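You operate a simulated robot arm through the tools that you are given. There is no shell and no other tool. Be economical: measure what you need, move in short steps, check, and stop when the job is done.

You are at the controls of a simulated robot arm. One attempt, no reset.

TASK
Fill the dryer unit's tank till its gauge is in the green and show the pressure on the plug-in gauge.
Fine: plug-in gauge in the unit outlet before its tap is opened; switch off once the tank gauge is in the green.

The check looks at the end state, three seconds after you hand in, the way a careful person would. Anything else that was tipped, shoved, dropped, spilled or broken makes it a failure.

THE ROBOT
A 7-joint arm with a two-finger parallel gripper on a trunk, on a base that drives. Base frame: it is fixed to the floor where the robot stands at the start and does not move with it; the origin is under the middle of the robot, x ahead of it, y to its left, z up. Lengths are in mm, angles in rad, forces in N, time in s.
With the tool pointing down near the work surface it reaches from about 100 to 640 mm from the robot's upright axis, wherever it stands. Its first joint turns from -2.007 to 2.007 rad. Places, roughly: bowl tap [200, 1600, 300]; cap key [300, 1600, 800]; drain tap [200, 1200, 100]; dryer unit [500, 1400, 400]; dryer unit switch [300, 1100, 500]; outlet tap [600, 1600, 800]; purge tap [300, 1600, 400]; socket [400, 1100, 400]; tank gauge [300, 1100, 400]; unit outlet [500, 1600, 700]; white plug [500, 1000, 500]. Payload 3.91 kg.
The tool frame sits at the grasp point between the pads (the TCP): z along the fingers, y along the line on which they close. The tips reach 30 mm beyond it. Largest opening 110 mm; finger width 20, thickness 10; the body of the gripper, 48 by 112 mm, starts 55 mm behind the TCP.
Orientation is that of the tool frame in the base frame, as a unit quaternion [x, y, z, w]. With the fingers straight down and closing along the base's y, the tool's x points along the base's -x, its y along +y and its z along -z.

THE INTERFACE
- The arm moves only by the tool jog_arm. Its argument "increments" is a list of rows, each a list of 6 numbers: the shift along the base's x, y, z in units of 40 mm (1.0 is 40 mm), then the turn, a rotation vector about the base's x, y, z in units of 4 degrees (1.0 is 4 degrees). In form: [[tx, ty, tz, rx, ry, rz], ...]. A call has 1 to 12 rows; each row shifts and turns the commanded pose from where the row before left it. "grip" is the finger opening in m, from 0 to 0.11, set as the call begins (left out, the last holds). A call with a number of a shift or a turn outside -1 to 1 is refused whole. Each row takes 0.2 s and may step no farther than 50 mm and 0.15 rad from the row before; otherwise, or with a gripper value out of range, the whole call is refused. A pose out of reach is approached as far as the arm can. The call stops where the force on the tool passes 40 N (or 10 N more than at its start, if that is more) or the arm is blocked; 0.2 s more then pass. Each finger travels about 108 mm/s and halts on what it meets, pressing with about 31 N; the grip force reading is that of the motor and also rises with nothing between the fingers. The clock runs only during rows and for 0.2 s after the last one: add rows that do not move to give the fingers time. The reply holds the time, the measured pose of the TCP, the force on the tool along the base axes, the opening and the grip force, in the units named above and with some noise, with the torque about the TCP (base axes, N m) and any sound that the robot's microphone picked up, and new pictures: "show" is both (left out), scene, wrist or none.
- Cameras (640 x 400 px; columns grow to the right, rows downward): "scene" is now at [17.5, 106.8, 1571.4]; the picture's right is [-0.61, -0.79, 0.00], its down [-0.58, 0.45, -0.67] and it looks along [0.53, -0.41, -0.74] (base axes); focal length 290 px, centre (320, 200). "wrist" rides on the gripper at [72, 17, -103] in the tool frame; the picture's right is [-0.23, 0.97, 0.00], its down [-0.76, -0.18, -0.62] and it looks along [-0.61, -0.14, 0.78] (tool axes); focal length 222 px, centre (320, 200). There is no depth. A picture from a camera that has moved, and an enlarged one, comes with that camera's place and axes in the base frame and with its lens. The place of the scene camera against the robot may be out by one fixed shift of up to 25 mm in any direction.
- raise_lower(by): slides the trunk up (or, below 0, down) by that many mm; the arm and the scene camera ride with it, the base frame stays. It gives what a move gives, with no picture.
- base_move(legs): drives the robot by 1 to 6 legs, each [ahead, turn to the left] in mm and rad, along the robot's own axes; the way and the turn of a leg run together, so that a leg with both is an arc; at most 1500 mm and 3.142 rad a leg. The arm and the cameras ride along, it lands a little off, and it stops where it bumps. It gives what a move gives, and a new picture of the scene camera.
- head_to(pan, tilt): turns the head with the scene camera to pan (to the left, within 2.705 rad either way) and tilt (down, from -0.506 to 1.204), counted from straight ahead of the robot. It gives what a move gives, and a new picture of the scene camera.
- close_up(camera, box): a new picture of the part [left, top, right, bottom] of that camera's present view, enlarged. The clock stands still meanwhile.
- finish_job(): hands the job in; it is judged then, once.

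Go step by step. Nothing tells you exact positions but the pictures and the camera data: compare them with the known pose of the tool, close in by small moves and look again before you grip or let go. The budget is 120 turns and 260 pictures, counting those below and the enlarged ones. Unless the task says otherwise, let go and move clear before handing in, and close with one line.

The tools are called after "Request:" by a JSON object that holds its "op" and its "data". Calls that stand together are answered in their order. jog_arm: Moves the arm, as the interface text tells. Its arguments: {"type":"object","properties":{"increments":{"type":"array","items":{"type":"array","items":{"type":"number"}}},"grip":{"type":"number"},"show":{"type":"string","enum":["both","scene","wrist","none"]}},"required":["increments"]} The other tools are called the same way: raise_lower (by) slides the trunk up or down; base_move (legs) drives the base; head_to (pan, tilt) turns the head that bears the scene camera; close_up (camera, box) takes an enlarged picture of a part of a camera's view; finish_job () hands the job in.

At the start:

```text
clock: 0.0
eef_pos: [378.2, -280.1, 1057.4]
tool_rot: [0.001, 1.0, -0.001, 0.0]
contact_force: [0.3, -0.5, 1.0]
ft_torque: [0.0, -0.02, -0.01]
opening: 109.9
gripper_force: 0.1
trunk travel left (down, up): [-675.0, 315.0]
robot x, y, heading: [0.4, -0.9, -0.003]
head pan, tilt: [-0.663, 0.833]
```

scene: 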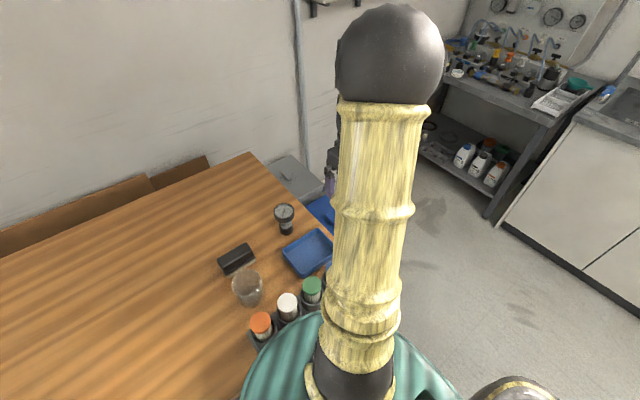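
wrist: 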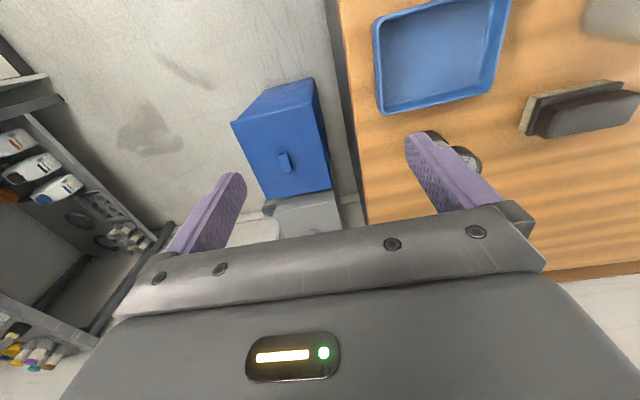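

I see a table ahead to the right with a small gauge standing on it near a blue tray; the dryer unit should be to the left. I'll look left first and zoom on the table gauge.

Request:
{"op": "close_up", "data": {"camera": "scene", "box": [200, 150, 360, 350]}}

Request:
{"op": "head_to", "data": {"pan": 1.2, "tilt": 0.5}}

```text
2.00 times, centred on (280, 250) of scene
camera zoom: at [17.5, 106.8, 1571.4], right [-0.61, -0.79, 0.0], down [-0.58, 0.45, -0.67], along [0.53, -0.41, -0.74], focal length 580 px, centre (400, 100)
```

zoom: 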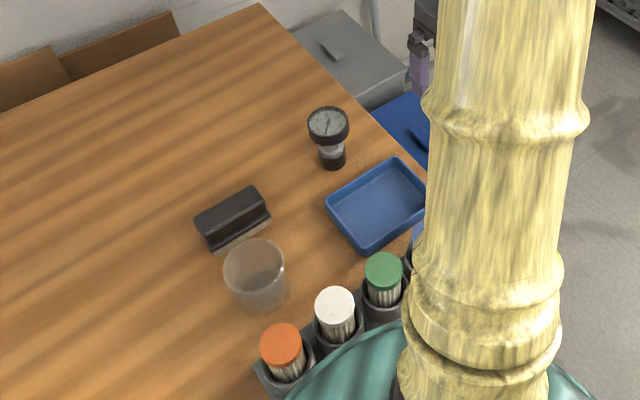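

```text
clock: 1.8
eef_pos: [376.6, -280.9, 1057.7]
tool_rot: [0.001, 1.0, 0.0, -0.001]
contact_force: [-1.0, -0.4, 0.4]
ft_torque: [-0.01, 0.04, -0.02]
opening: 110.2
gripper_force: 0.0
trunk travel left (down, up): [-675.0, 315.0]
robot x, y, heading: [-1.0, 4.0, 0.003]
head pan, tilt: [1.201, 0.499]
camera scene: at [-11.9, 240.3, 1600.0], right [0.93, -0.36, 0.0], down [-0.17, -0.45, -0.88], along [0.32, 0.82, -0.48], focal length 290 px, centre (320, 200)
```

scene: 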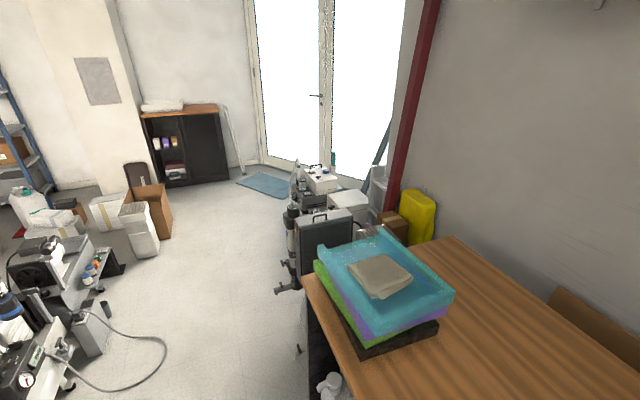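

The dryer unit seems to stand beyond the table's end. Zooming in.

Request:
{"op": "close_up", "data": {"camera": "scene", "box": [250, 140, 450, 400]}}

Request:
{"op": "head_to", "data": {"pan": -0.35, "tilt": 0.8}}

```text
1.54 times, centred on (350, 270) of scene
camera zoom: at [-11.9, 240.3, 1600.0], right [0.93, -0.36, 0.0], down [-0.17, -0.45, -0.88], along [0.32, 0.82, -0.48], focal length 446 px, centre (274, 92)
```

zoom: 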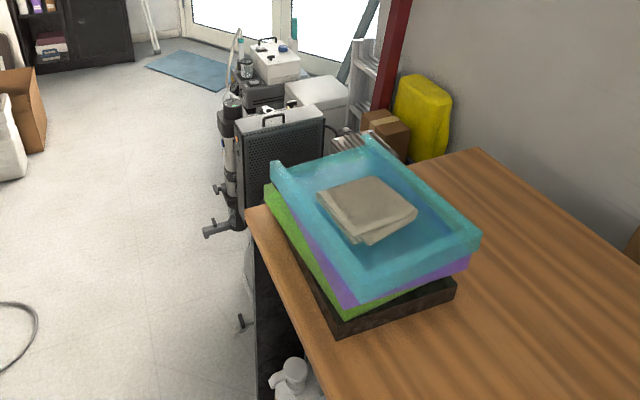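

```text
clock: 3.5
eef_pos: [378.2, -281.1, 1056.4]
tool_rot: [0.0, 1.0, 0.0, 0.0]
contact_force: [0.3, -0.6, -0.5]
ft_torque: [0.03, -0.01, -0.03]
opening: 110.0
gripper_force: 0.1
trunk travel left (down, up): [-675.0, 315.0]
robot x, y, heading: [2.2, -1.1, -0.003]
head pan, tilt: [-0.351, 0.799]
camera scene: at [30.9, 127.8, 1574.1], right [-0.34, -0.94, 0.0], down [-0.67, 0.25, -0.7], along [0.65, -0.24, -0.72], focal length 290 px, centre (320, 200)
```

scene: 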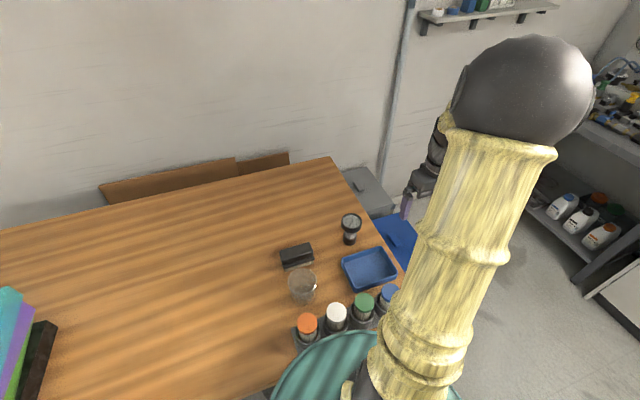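

The gauge stands on the table near (490,-130). Let me zoom on it, then look at the unit before deciding on a grasp.

Request:
{"op": "close_up", "data": {"camera": "scene", "box": [280, 190, 420, 278]}}

Request:
{"op": "close_up", "data": {"camera": "wrist", "box": [380, 90, 540, 210]}}

Request:
{"op": "base_move", "data": {"legs": [[-250, 0], [0, 1.57], [500, 0]]}}

```text
4.55 times, centred on (350, 234) of scene
camera zoom: at [30.9, 127.8, 1574.1], right [-0.34, -0.94, 0.0], down [-0.67, 0.25, -0.7], along [0.65, -0.24, -0.72], focal length 1319 px, centre (184, 46)
```

zoom: 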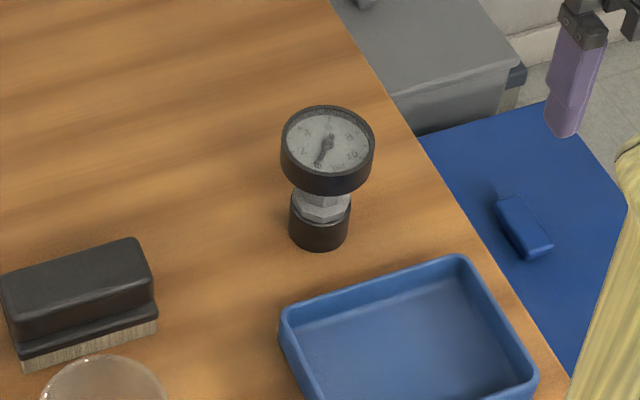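

```text
3.33 times, centred on (460, 150) of wrist
camera zoom: at [305.6, -263.5, 1160.3], right [0.23, 0.97, 0.0], down [0.76, -0.18, 0.62], along [0.61, -0.14, -0.78], focal length 740 px, centre (-147, 367)
```

zoom: 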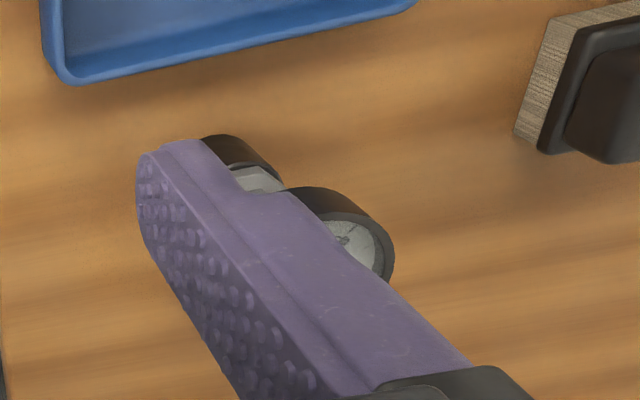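

```text
clock: 14.1
eef_pos: [19.8, 878.5, 1057.1]
tool_rot: [0.709, -0.705, -0.001, 0.0]
contact_force: [0.5, 0.3, -0.3]
ft_torque: [0.01, 0.01, 0.02]
opening: 110.0
gripper_force: 0.1
trunk travel left (down, up): [-675.0, 315.0]
robot x, y, heading: [-258.9, 501.1, 1.575]
head pan, tilt: [-0.351, 0.799]
camera scene: at [-368.2, 516.6, 1574.0], right [0.94, -0.34, 0.0], down [-0.24, -0.67, -0.7], along [0.24, 0.66, -0.72], focal length 290 px, centre (320, 200)
```

scene: 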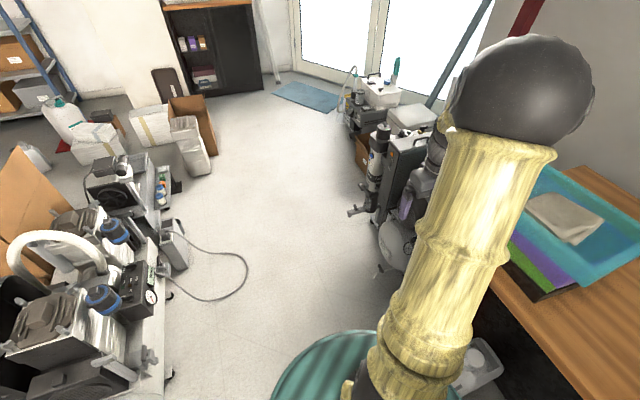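

The gauge is axial: dial up, coupling down. The dryer unit stands right-ahead; I'll drive a bit forward and look toward it.

Request:
{"op": "base_move", "data": {"legs": [[450, 0]]}}

Request:
{"op": "head_to", "data": {"pan": -1.0, "tilt": 0.8}}

```text
clock: 17.2
eef_pos: [13.9, 1328.3, 1057.1]
tool_rot: [0.712, -0.702, 0.0, 0.001]
contact_force: [-0.2, -0.6, 0.4]
ft_torque: [-0.03, -0.01, 0.01]
opening: 110.0
gripper_force: 0.0
trunk travel left (down, up): [-675.0, 315.0]
robot x, y, heading: [-263.5, 944.3, 1.591]
head pan, tilt: [-0.351, 0.799]
camera scene: at [-372.3, 962.8, 1574.0], right [0.94, -0.33, 0.0], down [-0.24, -0.68, -0.7], along [0.23, 0.66, -0.72], focal length 290 px, centre (320, 200)
```

scene: 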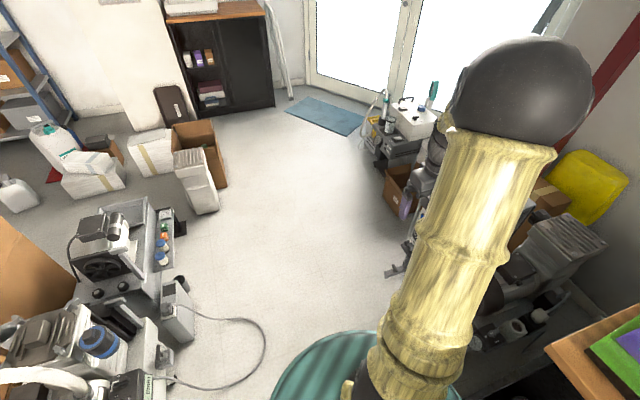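

```text
clock: 18.2
eef_pos: [12.4, 1328.0, 1057.0]
tool_rot: [0.713, -0.701, 0.0, 0.0]
contact_force: [-0.4, -0.7, 0.2]
ft_torque: [-0.06, -0.02, -0.01]
opening: 110.1
gripper_force: 0.1
trunk travel left (down, up): [-675.0, 315.0]
robot x, y, heading: [-259.7, 944.3, 1.588]
head pan, tilt: [-1.0, 0.799]
camera scene: at [-331.7, 930.7, 1574.1], right [0.55, -0.83, 0.0], down [-0.6, -0.4, -0.7], along [0.58, 0.38, -0.72], focal length 290 px, centre (320, 200)
```

scene: 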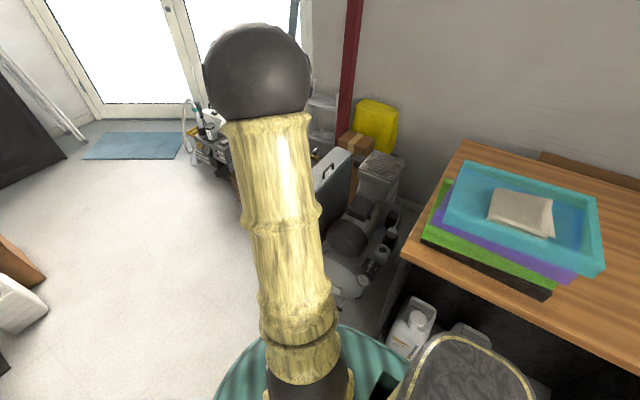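

The unit's compressor and case sit between the table and door. I'll turn to face it.

Request:
{"op": "base_move", "data": {"legs": [[300, 0], [0, -1.57]]}}

Request:
{"op": "head_to", "data": {"pan": 0.2, "tilt": 0.85}}

```text
clock: 26.0
eef_pos: [123.6, 980.5, 1056.6]
tool_rot: [-0.019, 1.0, 0.0, 0.0]
contact_force: [0.5, -0.3, 0.3]
ft_torque: [0.0, 0.0, 0.04]
opening: 109.9
gripper_force: 0.1
trunk travel left (down, up): [-675.0, 315.0]
robot x, y, heading: [-265.3, 1248.5, 0.039]
head pan, tilt: [-1.0, 0.799]
camera scene: at [-269.7, 1334.8, 1574.1], right [-0.82, -0.57, 0.0], down [-0.41, 0.59, -0.7], along [0.4, -0.57, -0.72], focal length 290 px, centre (320, 200)
```

scene: 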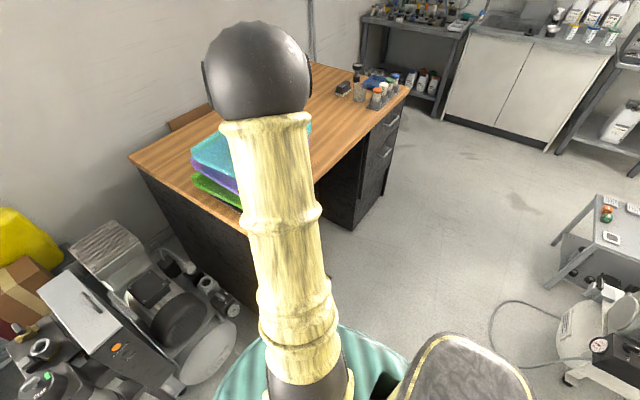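

```text
clock: 27.4
eef_pos: [123.7, 980.0, 1055.4]
tool_rot: [-0.018, 1.0, 0.0, 0.0]
contact_force: [-0.3, 0.3, 0.3]
ft_torque: [-0.01, -0.04, -0.01]
opening: 110.1
gripper_force: 0.1
trunk travel left (down, up): [-675.0, 315.0]
robot x, y, heading: [-263.0, 1247.9, 0.037]
head pan, tilt: [0.201, 0.85]
camera scene: at [-239.5, 1419.3, 1570.0], right [0.23, -0.97, 0.0], down [-0.73, -0.17, -0.66], along [0.64, 0.15, -0.75], focal length 290 px, centre (320, 200)
```

scene: 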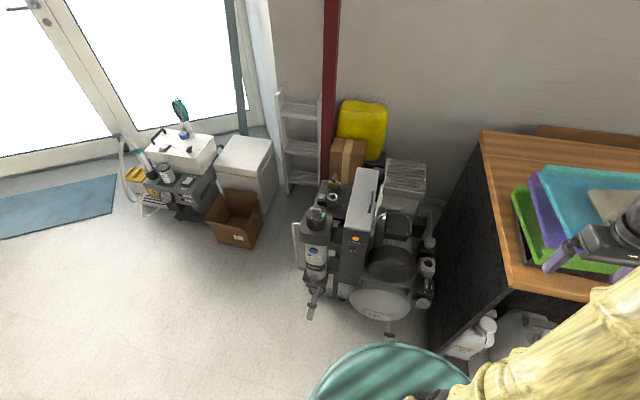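

Now the unit is in view. Zooming in.

Request:
{"op": "close_up", "data": {"camera": "scene", "box": [280, 160, 450, 346]}}

Request:
{"op": "close_up", "data": {"camera": "scene", "box": [290, 160, 390, 240]}}

Request:
{"op": "close_up", "data": {"camera": "scene", "box": [350, 220, 450, 340]}}

```text
2.15 times, centred on (365, 253) of scene
camera zoom: at [-239.5, 1419.3, 1570.0], right [0.23, -0.97, 0.0], down [-0.73, -0.17, -0.66], along [0.64, 0.15, -0.75], focal length 624 px, centre (223, 86)
```

zoom: 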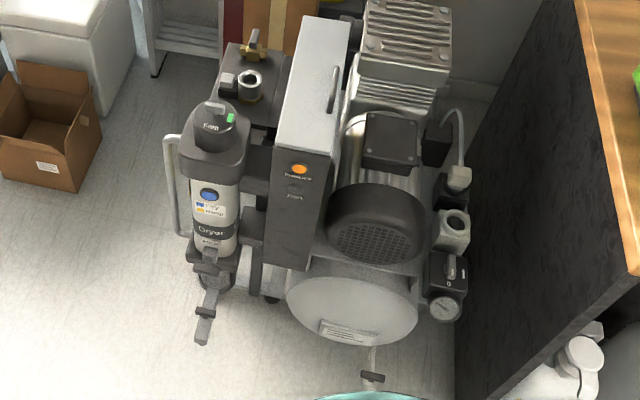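

```text
5.00 times, centred on (340, 200) of scene
camera zoom: at [-239.5, 1419.3, 1570.0], right [0.23, -0.97, 0.0], down [-0.73, -0.17, -0.66], along [0.64, 0.15, -0.75], focal length 1451 px, centre (220, 200)
```

zoom: 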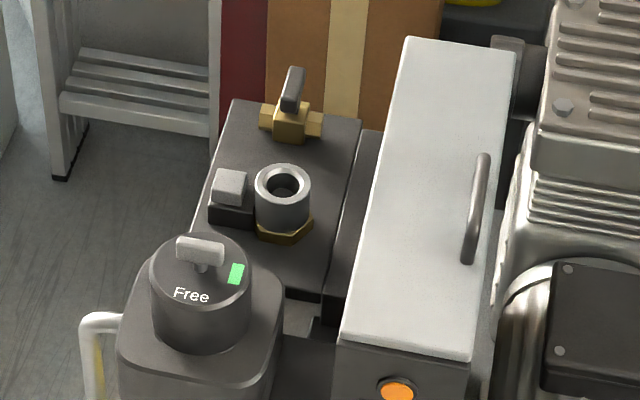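

```text
3.33 times, centred on (400, 280) of scene
camera zoom: at [-239.5, 1419.3, 1570.0], right [0.23, -0.97, 0.0], down [-0.73, -0.17, -0.66], along [0.64, 0.15, -0.75], focal length 967 px, centre (53, -67)
```

zoom: 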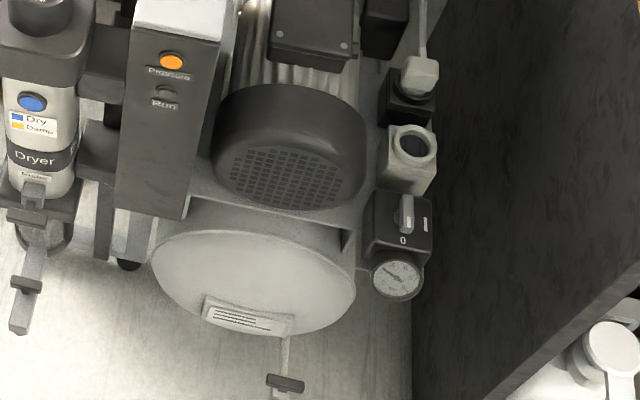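

The unit: outlet stub points up with a brass-key tap behind it; switch, socket and gauge are low beside the table; a white plug rests on a dark holder. I'll swing the arm left over free floor for wrist views.

Request:
{"op": "jog_arm", "data": {"increments": [[0, 1, 0, 0, 0, 0], [0, 1, 0, 0, 0, 0], [0, 1, 0, 0, 0, 0], [0, 1, 0, 0, 0, 0], [0, 1, 0, 0, 0, 0], [0, 1, 0, 0, 0, 0], [0, 1, 0, 0, 0, 0], [0, 1, 0, 0, 0, 0]], "show": "both"}}

```text
clock: 29.2
eef_pos: [123.9, 1300.4, 1057.4]
tool_rot: [-0.019, 1.0, 0.0, 0.0]
contact_force: [-0.2, 1.0, -1.5]
ft_torque: [0.0, 0.01, 0.0]
opening: 110.0
gripper_force: 0.0
trunk travel left (down, up): [-675.0, 315.0]
robot x, y, heading: [-266.0, 1248.2, 0.034]
head pan, tilt: [0.201, 0.85]
camera scene: at [-239.4, 1420.1, 1569.9], right [0.23, -0.97, 0.0], down [-0.73, -0.18, -0.66], along [0.64, 0.15, -0.75], focal length 290 px, centre (320, 200)
camera wrist: at [50.1, 1315.8, 1161.8], right [0.19, 0.98, 0.0], down [0.77, -0.15, 0.62], along [0.61, -0.12, -0.78], focal length 222 px, centre (320, 200)
```

scene: 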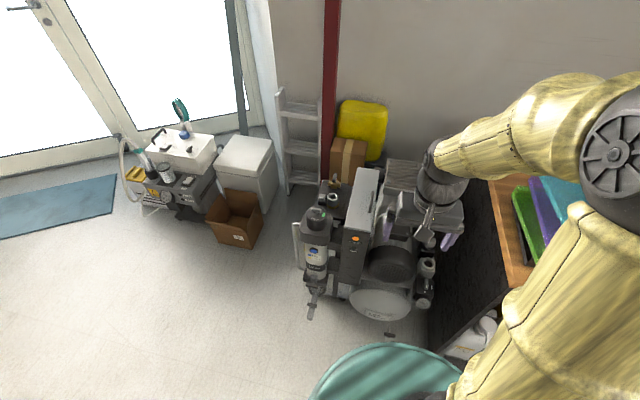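
wrist: 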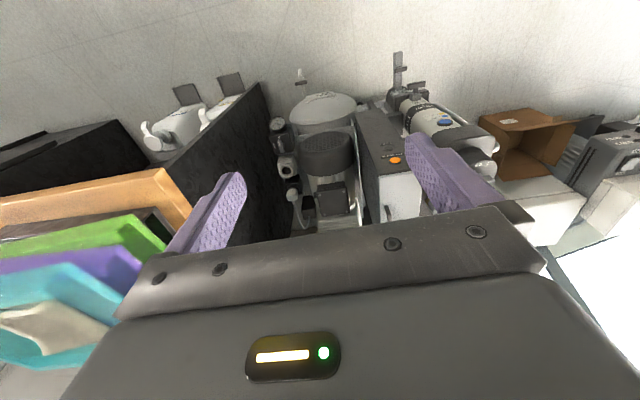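

I'll pull the tool back and lower the trunk so both cameras see the unit closer.

Request:
{"op": "jog_arm", "data": {"increments": [[-1, 0, 0, 0, 0, 0], [-1, 0, 0, 0, 0, 0], [-1, 0, 0, 0, 0, 0]], "show": "none"}}

Request:
{"op": "raise_lower", "data": {"by": -350}}

Request:
{"op": "head_to", "data": {"pan": 0.0, "tilt": 0.75}}

```text
clock: 30.0
eef_pos: [5.8, 1299.5, 1062.5]
tool_rot: [-0.017, 1.0, 0.0, -0.001]
contact_force: [-0.2, -0.1, -0.7]
ft_torque: [-0.01, -0.03, 0.02]
opening: 110.1
gripper_force: 0.0
out of reach, approached as far as the arm can: row 3
trunk travel left (down, up): [-675.0, 315.0]
robot x, y, heading: [-266.5, 1247.7, 0.035]
head pan, tilt: [0.201, 0.85]
```

```text
clock: 33.4
eef_pos: [7.2, 1298.6, 711.4]
tool_rot: [-0.018, 1.0, 0.001, -0.001]
contact_force: [0.0, -0.1, 0.4]
ft_torque: [-0.02, -0.02, 0.0]
opening: 110.1
gripper_force: 0.1
trunk travel left (down, up): [-325.0, 665.0]
robot x, y, heading: [-266.3, 1248.8, 0.034]
head pan, tilt: [0.201, 0.85]
```

```text
clock: 34.2
eef_pos: [7.4, 1299.2, 714.0]
tool_rot: [-0.018, 1.0, 0.0, 0.0]
contact_force: [0.8, -0.2, -0.7]
ft_torque: [-0.01, -0.02, 0.01]
opening: 109.9
gripper_force: 0.0
trunk travel left (down, up): [-325.0, 665.0]
robot x, y, heading: [-267.5, 1249.4, 0.035]
head pan, tilt: [0.0, 0.75]
camera scene: at [-232.8, 1404.1, 1228.0], right [0.03, -1.0, 0.0], down [-0.68, -0.02, -0.73], along [0.73, 0.03, -0.68], focal length 290 px, centre (320, 200)
```

scene: 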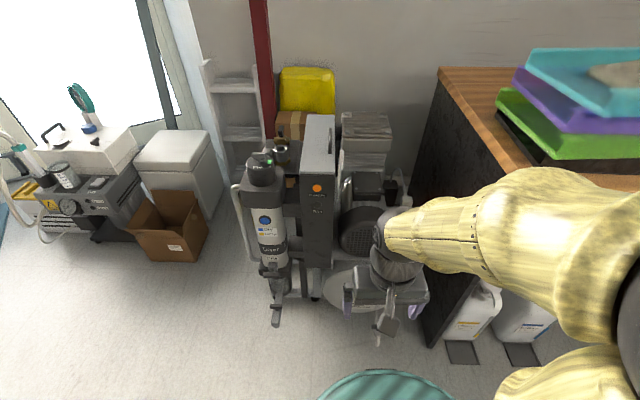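

Request:
{"op": "close_up", "data": {"camera": "wrist", "box": [160, 0, 480, 200]}}

Request:
{"op": "close_up", "data": {"camera": "scene", "box": [220, 100, 420, 340]}}

```text
2.00 times, centred on (320, 100) of wrist
camera zoom: at [-65.4, 1313.8, 816.6], right [0.19, 0.98, 0.0], down [0.77, -0.15, 0.62], along [0.61, -0.12, -0.78], focal length 444 px, centre (320, 400)
```

zoom: 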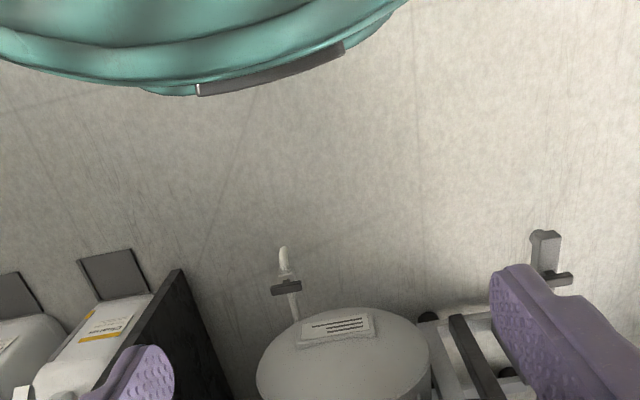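

```text
1.67 times, centred on (320, 220) of scene
camera zoom: at [-232.8, 1404.1, 1228.0], right [0.03, -1.0, 0.0], down [-0.68, -0.02, -0.73], along [0.73, 0.03, -0.68], focal length 484 px, centre (320, 167)
```

zoom: 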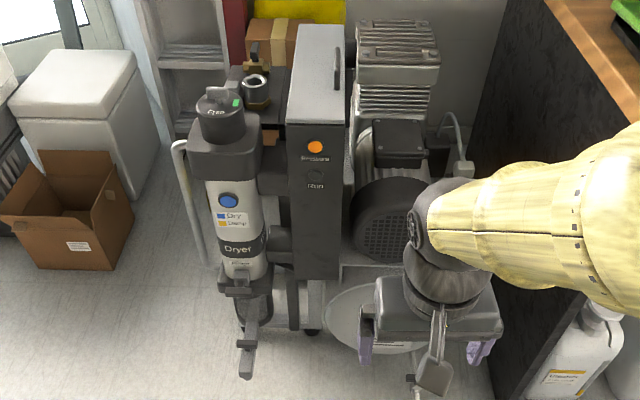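

Request:
{"op": "close_up", "data": {"camera": "scene", "box": [240, 220, 340, 340]}}

Request:
{"op": "close_up", "data": {"camera": "scene", "box": [230, 110, 350, 210]}}

Request:
{"op": "close_up", "data": {"camera": "scene", "box": [330, 150, 450, 250]}}

```text
3.33 times, centred on (290, 280) of scene
camera zoom: at [-232.8, 1404.1, 1228.0], right [0.03, -1.0, 0.0], down [-0.68, -0.02, -0.73], along [0.73, 0.03, -0.68], focal length 967 px, centre (420, -67)
```

zoom: 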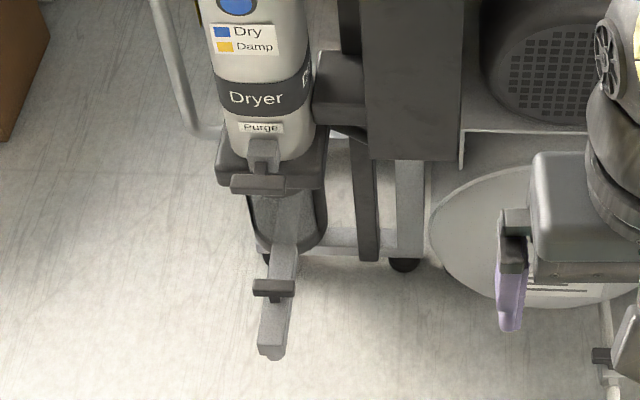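

```text
4.00 times, centred on (290, 160) of scene
camera zoom: at [-232.8, 1404.1, 1228.0], right [0.03, -1.0, 0.0], down [-0.68, -0.02, -0.73], along [0.73, 0.03, -0.68], focal length 1161 px, centre (440, 360)
```

zoom: 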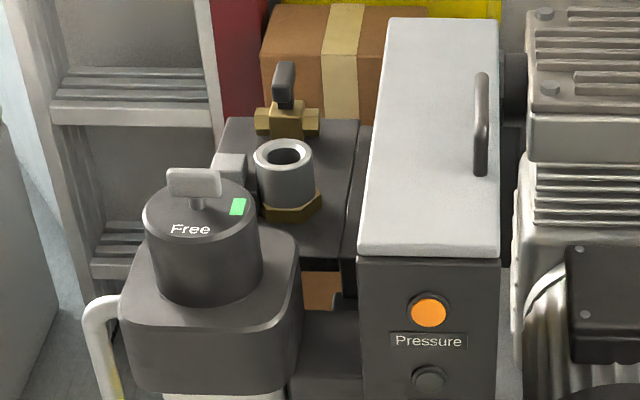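

```text
4.00 times, centred on (390, 200) of scene
camera zoom: at [-232.8, 1404.1, 1228.0], right [0.03, -1.0, 0.0], down [-0.68, -0.02, -0.73], along [0.73, 0.03, -0.68], focal length 1161 px, centre (40, 200)
```

zoom: 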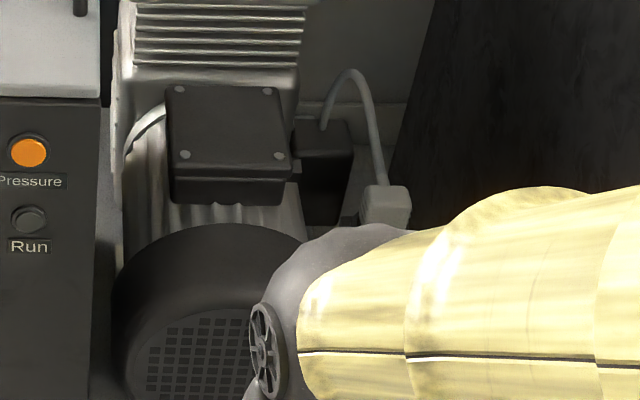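

I'll yaw the tool right so the wrist camera sees the switch panel.

Request:
{"op": "jog_arm", "data": {"increments": [[0, 0, 1, 0, 0, -1], [0, 0, 1, 0, 0, -1], [0, 0, 0.5, 0, 0, -1], [0, 0, 0, 0, 0, -1], [0, 0, 0, 0, 0, -1], [0, 0, 0, 0, 0, -1]], "show": "wrist"}}

Request:
{"op": "close_up", "data": {"camera": "wrist", "box": [220, 100, 420, 240]}}

```text
clock: 35.6
eef_pos: [5.2, 1299.9, 803.6]
tool_rot: [0.186, 0.982, -0.007, -0.028]
contact_force: [-0.1, -0.8, 1.0]
ft_torque: [-0.03, 0.0, 0.01]
opening: 110.2
gripper_force: 0.1
trunk travel left (down, up): [-325.0, 665.0]
robot x, y, heading: [-264.8, 1245.5, 0.032]
head pan, tilt: [0.0, 0.75]
camera wrist: at [-49.4, 1342.9, 910.8], right [0.57, 0.82, -0.04], down [0.68, -0.44, 0.59], along [0.47, -0.36, -0.81], focal length 222 px, centre (320, 200)
```

wrist: 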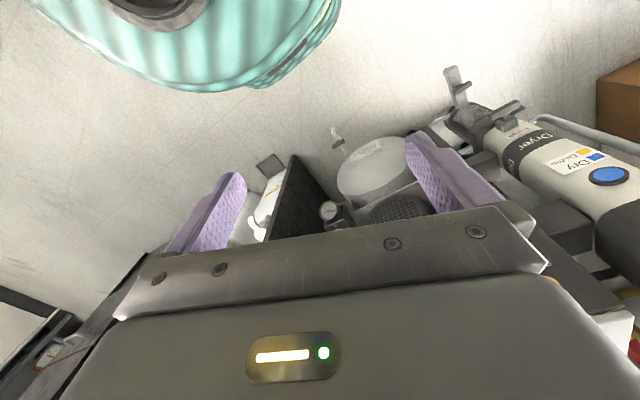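

```text
2.86 times, centred on (320, 170) of wrist
camera zoom: at [-49.4, 1342.9, 910.8], right [0.57, 0.82, -0.04], down [0.68, -0.44, 0.59], along [0.47, -0.36, -0.81], focal length 635 px, centre (320, 286)
```

zoom: 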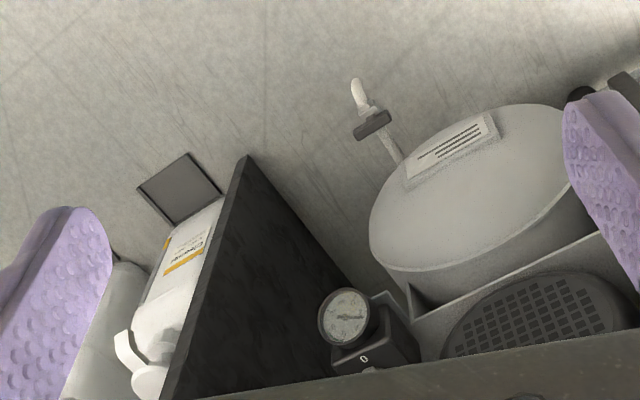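

Request:
{"op": "jog_arm", "data": {"increments": [[0, 0, 0, -0.57, -0.82, 0], [0, 0, 0, -0.57, -0.82, 0], [0, 0, 0, -0.57, -0.82, 0], [0, 0, 0, -0.57, -0.82, 0], [0, 0, 0, -0.57, -0.82, 0], [0, 0, 0, -0.57, -0.82, 0]], "show": "wrist"}}

Request:
{"op": "close_up", "data": {"camera": "wrist", "box": [260, 80, 420, 220]}}

```text
clock: 37.0
eef_pos: [29.4, 1308.4, 774.2]
tool_rot: [0.183, 0.963, -0.109, 0.165]
contact_force: [1.0, 0.7, -0.5]
ft_torque: [-0.02, 0.01, -0.01]
opening: 109.9
gripper_force: 0.0
out of reach, approached as far as the arm can: row 2
trunk travel left (down, up): [-325.0, 665.0]
robot x, y, heading: [-263.8, 1247.1, 0.034]
head pan, tilt: [0.0, 0.75]
camera wrist: at [-57.1, 1375.3, 841.1], right [0.58, 0.81, -0.06], down [0.43, -0.23, 0.87], along [0.7, -0.53, -0.48], focal length 222 px, centre (320, 200)
```

wrist: 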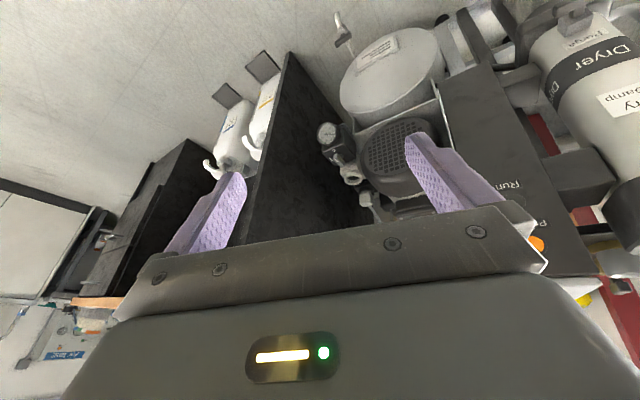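

```text
2.86 times, centred on (340, 150) of wrist
camera zoom: at [-57.1, 1375.3, 841.1], right [0.58, 0.81, -0.06], down [0.43, -0.23, 0.87], along [0.7, -0.53, -0.48], focal length 635 px, centre (263, 343)
```

zoom: 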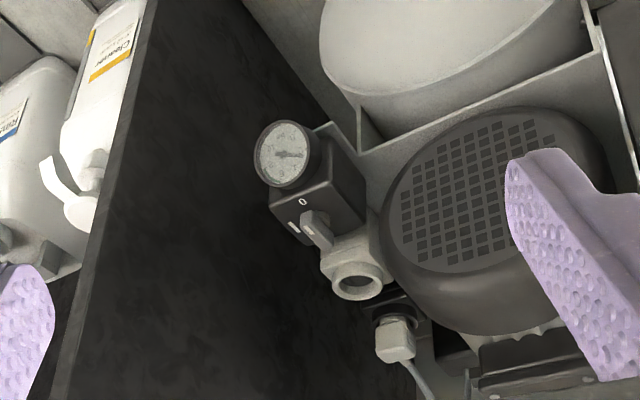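

Request:
{"op": "close_up", "data": {"camera": "wrist", "box": [310, 110, 360, 160]}}

Request:
{"op": "close_up", "data": {"camera": "wrist", "box": [320, 140, 400, 230]}}

```text
8.00 times, centred on (335, 135) of wrist
camera zoom: at [-57.1, 1375.3, 841.1], right [0.58, 0.81, -0.06], down [0.43, -0.23, 0.87], along [0.7, -0.53, -0.48], focal length 1777 px, centre (200, 720)
```

zoom: 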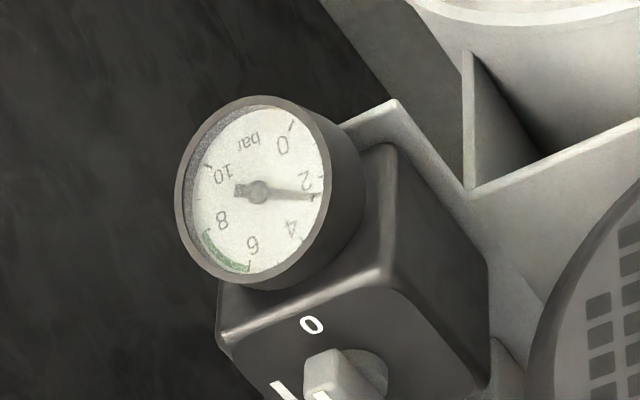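

```text
4.44 times, centred on (360, 185) of wrist
camera zoom: at [-57.1, 1375.3, 841.1], right [0.58, 0.81, -0.06], down [0.43, -0.23, 0.87], along [0.7, -0.53, -0.48], focal length 987 px, centre (142, 267)
```

zoom: 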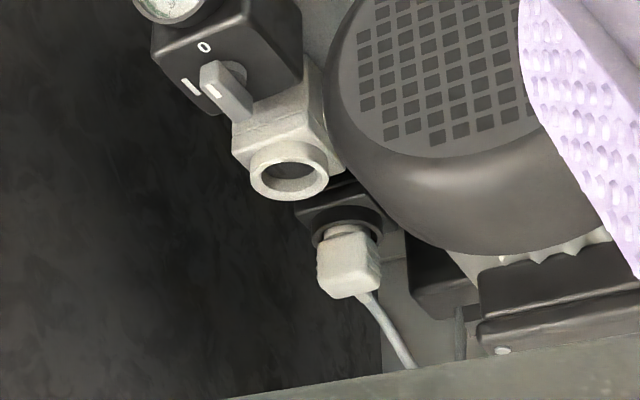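

Tank gauge reads ~2.3 bar with green 6–8; switch looks to be at 0; the plug sits in a dark holder. I'll check the cap key and taps at higher zoom.

Request:
{"op": "close_up", "data": {"camera": "scene", "box": [240, 115, 320, 175]}}

Request:
{"op": "close_up", "data": {"camera": "scene", "box": [360, 150, 460, 320]}}

```text
6.67 times, centred on (280, 145) of scene
camera zoom: at [-232.8, 1404.4, 1228.3], right [0.03, -1.0, 0.0], down [-0.68, -0.02, -0.73], along [0.73, 0.02, -0.68], focal length 1934 px, centre (587, 567)
```

zoom: 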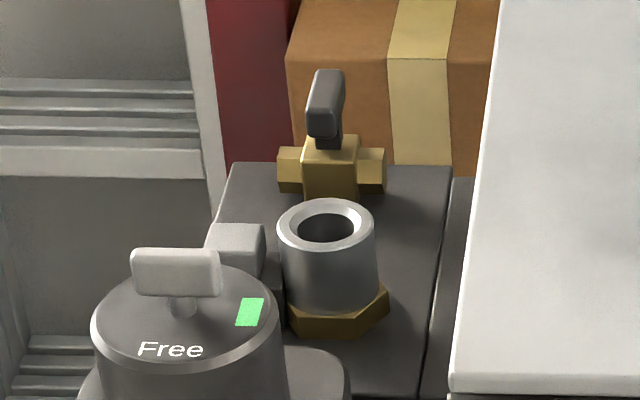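

```text
2.35 times, centred on (410, 235) of scene
camera zoom: at [-232.8, 1404.4, 1228.3], right [0.03, -1.0, 0.0], down [-0.68, -0.02, -0.73], along [0.73, 0.02, -0.68], focal length 683 px, centre (108, 118)
```

zoom: 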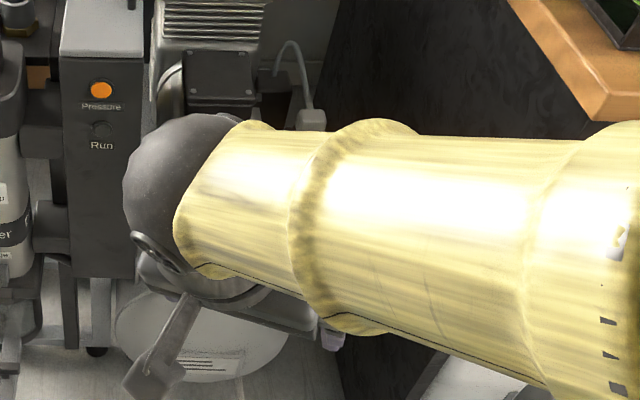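

Key bar is at the green mark (closed), outlet tap lever is crosswise (closed), drains crosswise (closed). I'll straighten the tool, drive 100 mm nearer, and view the switch from above.

Request:
{"op": "jog_arm", "data": {"increments": [[0, 0, 0, 0.57, 0.82, 0], [0, 0, 0, 0.57, 0.82, 0], [0, 0, 0, 0.57, 0.82, 0], [0, 0, 0, 0.57, 0.82, 0], [0, 0, 0, 0.57, 0.82, 0], [0, 0, 0, 0.57, 0.82, 0], [0, 0, 0, 0, 0, 1], [0, 0, 0, 0, 0, 1], [0, 0, 0, 0, 0, 1], [0, 0, 0, 0, 0, 1], [0, 0, 0, 0, 0, 1], [0, 0, 0, 0, 0, 1]], "show": "none"}}

Request:
{"op": "base_move", "data": {"legs": [[100, 0]]}}

```text
clock: 39.6
eef_pos: [26.7, 1309.1, 790.3]
tool_rot: [-0.019, 1.0, 0.0, -0.001]
contact_force: [0.5, 1.2, 0.5]
ft_torque: [0.01, 0.0, -0.04]
opening: 109.8
gripper_force: 0.2
trunk travel left (down, up): [-325.0, 665.0]
robot x, y, heading: [-263.4, 1248.8, 0.032]
head pan, tilt: [0.0, 0.75]
```

```text
clock: 40.8
eef_pos: [125.4, 1312.3, 790.5]
tool_rot: [-0.018, 1.0, 0.0, 0.0]
contact_force: [1.2, -0.5, 0.3]
ft_torque: [-0.02, 0.0, -0.02]
opening: 109.9
gripper_force: 0.0
trunk travel left (down, up): [-325.0, 665.0]
robot x, y, heading: [-166.2, 1253.8, 0.037]
head pan, tilt: [0.0, 0.75]
camera scene: at [-133.7, 1407.5, 1228.0], right [0.04, -1.0, 0.0], down [-0.68, -0.02, -0.73], along [0.73, 0.03, -0.68], focal length 290 px, centre (320, 200)
```

scene: 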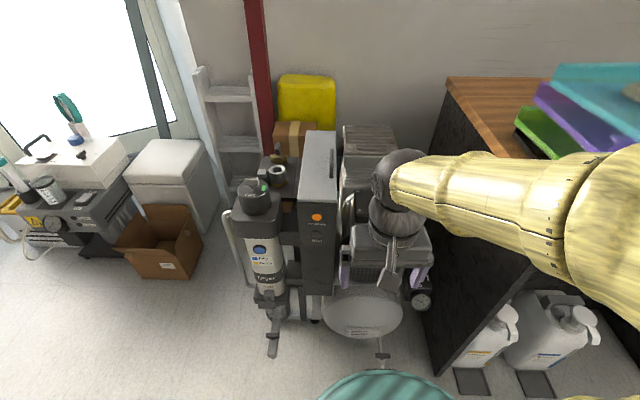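

Request:
{"op": "jog_arm", "data": {"increments": [[0.5, -1, 0, 0, 0, 0], [0.5, -1, 0, 0, 0, 0], [0.7, -0.8, 0, 0, 0, 0], [0.7, -0.8, 0, 0, 0, 0], [0.7, -0.8, -0.3, 0, 0, 0], [0.7, 0, -0.9, 0, 0, 0], [0.6, 0, -0.9, 0, 0, 0], [0, 0, -0.8, 0, 0, 0]], "show": "both"}}

Request:
{"op": "close_up", "data": {"camera": "wrist", "box": [240, 80, 400, 240]}}

```text
clock: 42.6
eef_pos: [303.2, 1137.1, 672.9]
tool_rot: [-0.018, 1.0, 0.0, -0.001]
contact_force: [0.5, 0.1, -0.5]
ft_torque: [0.0, -0.01, -0.04]
opening: 109.8
gripper_force: 0.1
trunk travel left (down, up): [-325.0, 665.0]
robot x, y, heading: [-165.1, 1252.7, 0.038]
head pan, tilt: [0.0, 0.75]
camera scene: at [-133.6, 1407.5, 1228.1], right [0.04, -1.0, 0.0], down [-0.68, -0.02, -0.73], along [0.73, 0.03, -0.68], focal length 290 px, centre (320, 200)
camera wrist: at [229.9, 1151.5, 776.9], right [0.19, 0.98, 0.0], down [0.77, -0.15, 0.62], along [0.61, -0.12, -0.78], focal length 222 px, centre (320, 200)
```

scene: 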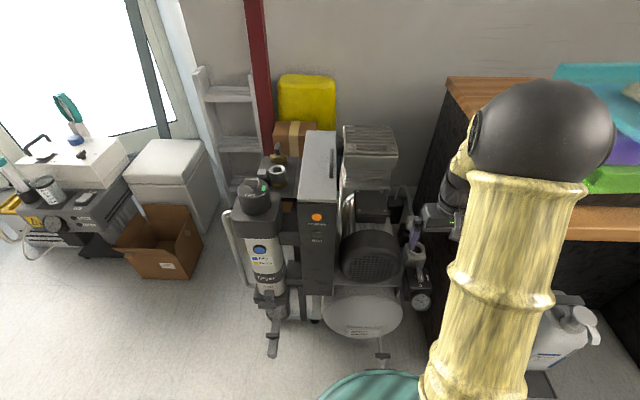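
wrist: 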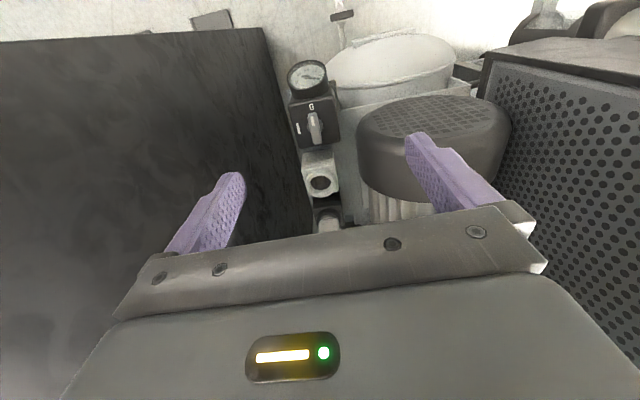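

```text
2.50 times, centred on (320, 160) of wrist
camera zoom: at [229.9, 1151.5, 776.9], right [0.19, 0.98, 0.0], down [0.77, -0.15, 0.62], along [0.61, -0.12, -0.78], focal length 555 px, centre (320, 300)
```

zoom: 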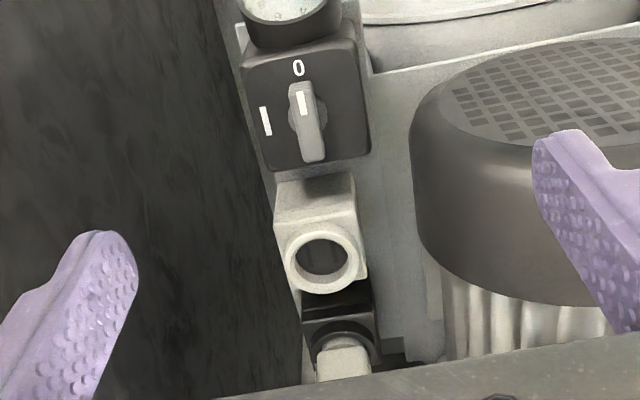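

Clear view: knob points to 0, with "I" toward −y; knob ≈(348,1122,453), socket ≈(436,1115,465), plug ≈(487,1122,520). Next I yaw the tool 88° so the hand is slim in y, then inch the base forward.

Request:
{"op": "jog_arm", "data": {"increments": [[0, 0, 0.5, 0, 0, 1], [0, 0, 0.5, 0, 0, 1], [0, 0, 0, 0, 0, 1], [0, 0, 0, 0, 0, 1], [0, 0, 0, 0, 0, 1], [0, 0, 0, 0, 0, 1], [0, 0, 0, 0, 0, 1], [0, 0, 0, 0, 0, 1], [0, 0, 0, 0, 0, 1], [0, 0, 0, 0, 0, 1], [0, 0, 0, 0, 0, 1]], "show": "none"}}

Request:
{"op": "jog_arm", "data": {"increments": [[0, 0, 0, 0, 0, 1], [0, 0, 0, 0, 0, 1], [0, 0, 0, 0, 0, 1], [0, 0, 0, 0, 0, 1], [0, 0, 0, 0, 0, 1], [0, 0, 0, 0, 0, 1], [0, 0, 0, 0, 0, 1], [0, 0, 0, 0, 0, 1], [0, 0, 0, 0, 0, 1], [0, 0, 0, 0, 0, 1], [0, 0, 0, 0, 0, 1]], "show": "wrist"}}

Request:
{"op": "base_move", "data": {"legs": [[60, 0]]}}

```text
clock: 45.0
eef_pos: [303.2, 1135.0, 713.1]
tool_rot: [-0.392, 0.92, -0.001, -0.001]
contact_force: [0.4, -0.2, 0.0]
ft_torque: [0.04, 0.02, -0.02]
opening: 110.3
gripper_force: 0.1
trunk travel left (down, up): [-325.0, 665.0]
robot x, y, heading: [-164.0, 1253.3, 0.034]
head pan, tilt: [0.0, 0.75]
```

```text
clock: 47.4
eef_pos: [300.6, 1136.0, 714.3]
tool_rot: [0.709, -0.706, 0.002, 0.002]
contact_force: [0.4, -1.0, -0.2]
ft_torque: [0.0, -0.05, 0.02]
opening: 109.9
gripper_force: 0.2
trunk travel left (down, up): [-325.0, 665.0]
robot x, y, heading: [-163.8, 1248.6, 0.038]
head pan, tilt: [0.0, 0.75]
camera wrist: at [284.5, 1063.4, 818.2], right [-0.97, 0.22, 0.0], down [0.17, 0.76, 0.62], along [0.14, 0.61, -0.78], focal length 222 px, centre (320, 200)
```

wrist: 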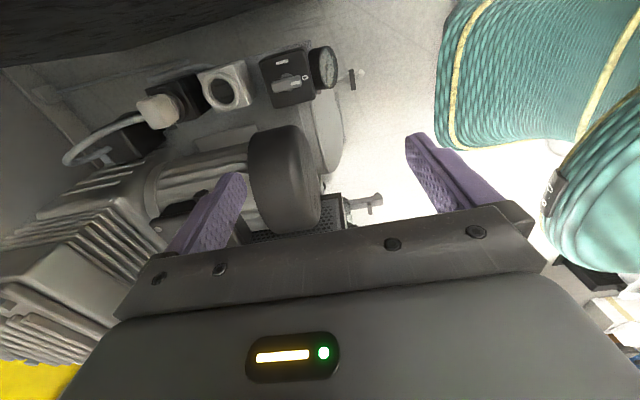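

```text
clock: 48.4
eef_pos: [359.7, 1138.3, 713.4]
tool_rot: [0.708, -0.706, 0.0, 0.0]
contact_force: [-0.3, -0.5, -0.2]
ft_torque: [-0.03, 0.0, 0.0]
opening: 110.2
gripper_force: 0.0
trunk travel left (down, up): [-325.0, 665.0]
robot x, y, heading: [-107.2, 1256.3, 0.037]
head pan, tilt: [0.0, 0.75]
camera scene: at [-75.0, 1409.6, 1228.0], right [0.04, -1.0, 0.0], down [-0.68, -0.02, -0.73], along [0.73, 0.03, -0.68], focal length 290 px, centre (320, 200)
```

scene: 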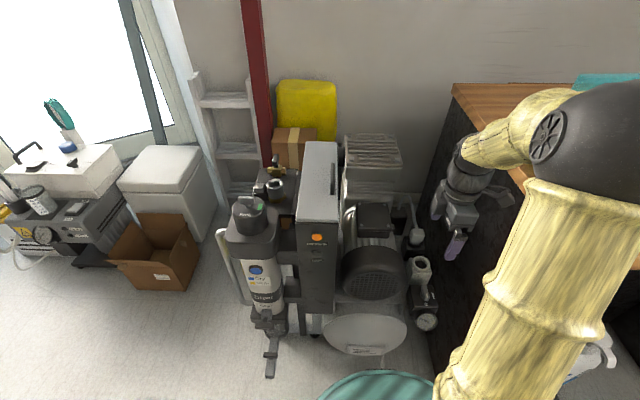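

Request:
{"op": "jog_arm", "data": {"increments": [[1, 0, 0, 0, 0, 0], [1, 0, 0, 0, 0, 0], [0.8, 0, 0, 0, 0, 0]], "show": "wrist"}}

Request:
{"op": "close_up", "data": {"camera": "wrist", "box": [220, 30, 420, 155]}}

Request:
{"op": "close_up", "data": {"camera": "scene", "box": [370, 190, 470, 340]}}

```text
clock: 49.2
eef_pos: [472.6, 1133.6, 713.0]
tool_rot: [0.708, -0.706, 0.001, 0.001]
contact_force: [-0.4, -0.6, -0.4]
ft_torque: [-0.01, -0.03, 0.03]
opening: 109.8
gripper_force: 0.0
trunk travel left (down, up): [-325.0, 665.0]
robot x, y, heading: [-104.8, 1254.8, 0.039]
head pan, tilt: [0.0, 0.75]
camera wrist: at [455.8, 1064.0, 816.9], right [-0.97, 0.22, 0.0], down [0.18, 0.76, 0.62], along [0.14, 0.61, -0.78], focal length 222 px, centre (320, 200)
```

wrist: 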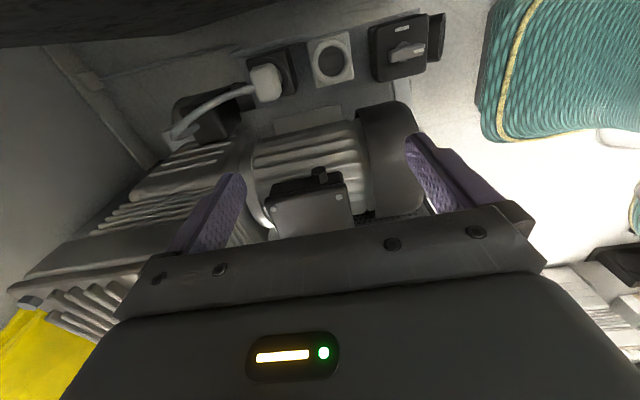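

```text
3.20 times, centred on (320, 92) of wrist
camera zoom: at [455.8, 1064.0, 816.9], right [-0.97, 0.22, 0.0], down [0.18, 0.76, 0.62], along [0.14, 0.61, -0.78], focal length 711 px, centre (320, 544)
```

zoom: 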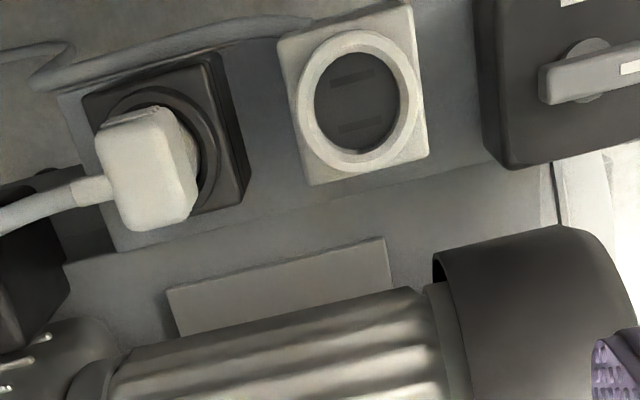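

```text
2.67 times, centred on (420, 265) of scene
camera zoom: at [-75.0, 1409.6, 1228.0], right [0.04, -1.0, 0.0], down [-0.68, -0.02, -0.73], along [0.73, 0.03, -0.68], focal length 774 px, centre (53, 27)
```

zoom: 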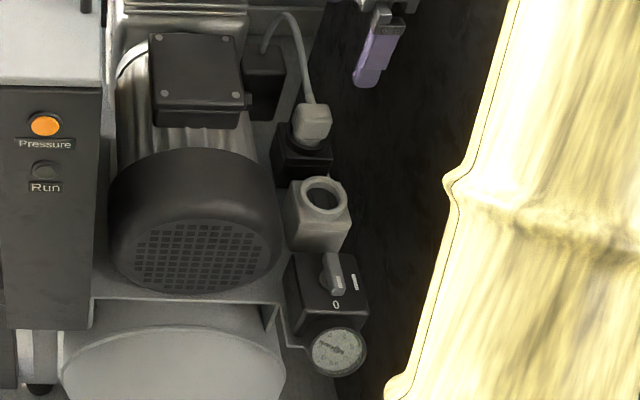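

The plug sits in a dark dummy holder with its cord leaving toward +x, and the two-slot socket is free. I'll grip the plug closing along y (cord-free), so I yaw back 90° and lean the hand slightly to clear the motor cover.

Request:
{"op": "jog_arm", "data": {"increments": [[0, 0, 0, 0, 0, -1], [0, 0, 0, 0, 0, -1], [0, 0, 0, 0, 0, -1], [0, 0, 0, 0, 0, -1], [0, 0, 0, 0, 0, -1], [0, 0, 0, 0, 0, -1], [0, 0, 0, 0, 0, -1], [0, 0, 0, 0, 0, -1], [0, 0, 0, 0, 0, -1], [0, 0, 0, 0, 0, -1], [0, 0, 0, 0, 0, -1], [0, 0, 0, 0, 0, -1]], "show": "none"}}

Request:
{"op": "jog_arm", "data": {"increments": [[0, 0, 0, 0, 0, -1], [0, 0, 0, 0, 0, -1], [0, 0, 0, 0, 0, -1], [0, 0, 0, 0, 0, -1], [0, 0, 0, 0, 0, -1], [0, 0, 0, 0, 0, -1], [0, 0, 0, 0, 0, -1], [0, 0, 0, 0, 0, -1], [0, 0, 0, 0, 0, -1], [0, -0.5, -0.5, 0, 0, -1], [0, 0, -0.5, 0, 0, -0.5]], "show": "both"}}

Request:
{"op": "close_up", "data": {"camera": "wrist", "box": [240, 80, 420, 230]}}

```text
clock: 51.8
eef_pos: [472.4, 1138.2, 714.2]
tool_rot: [-0.359, 0.933, -0.001, 0.0]
contact_force: [-0.3, -0.9, 0.2]
ft_torque: [0.01, -0.02, 0.01]
opening: 109.9
gripper_force: 0.1
trunk travel left (down, up): [-325.0, 665.0]
robot x, y, heading: [-105.7, 1251.4, 0.039]
head pan, tilt: [0.0, 0.75]
```

```text
clock: 54.2
eef_pos: [471.8, 1117.3, 674.4]
tool_rot: [-0.001, 1.0, 0.0, -0.002]
contact_force: [0.6, 0.1, 0.5]
ft_torque: [0.0, -0.01, 0.0]
opening: 109.6
gripper_force: 0.1
trunk travel left (down, up): [-325.0, 665.0]
robot x, y, heading: [-108.7, 1255.3, 0.037]
head pan, tilt: [0.0, 0.75]
camera scene: at [-74.9, 1409.5, 1228.1], right [0.04, -1.0, 0.0], down [-0.68, -0.02, -0.73], along [0.73, 0.03, -0.68], focal length 290 px, centre (320, 200)
camera wrist: at [398.9, 1134.1, 778.0], right [0.23, 0.97, 0.0], down [0.76, -0.18, 0.62], along [0.61, -0.14, -0.78], focal length 222 px, centre (320, 200)
```

scene: 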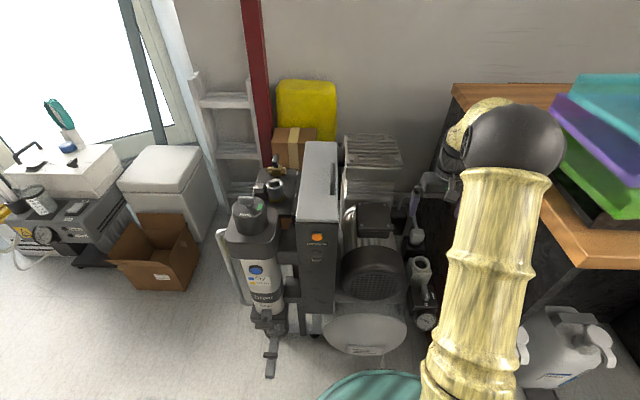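
wrist: 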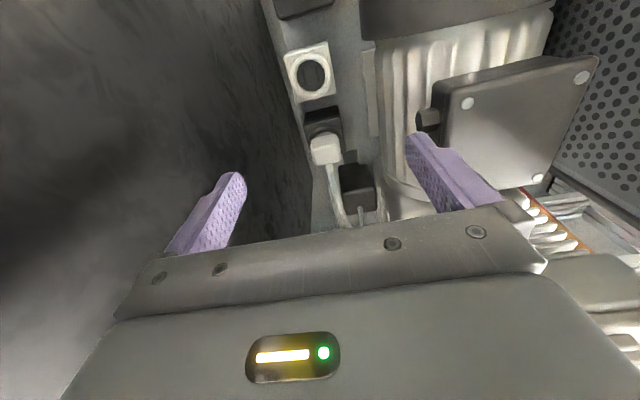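

```text
2.67 times, centred on (330, 155) of wrist
camera zoom: at [398.9, 1134.1, 778.0], right [0.23, 0.97, 0.0], down [0.76, -0.18, 0.62], along [0.61, -0.14, -0.78], focal length 592 px, centre (293, 320)
```

zoom: 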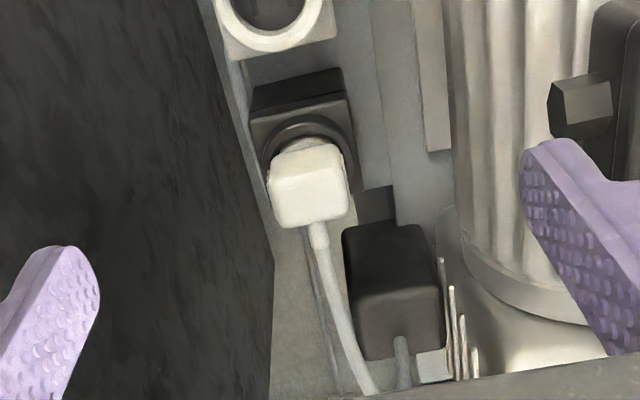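

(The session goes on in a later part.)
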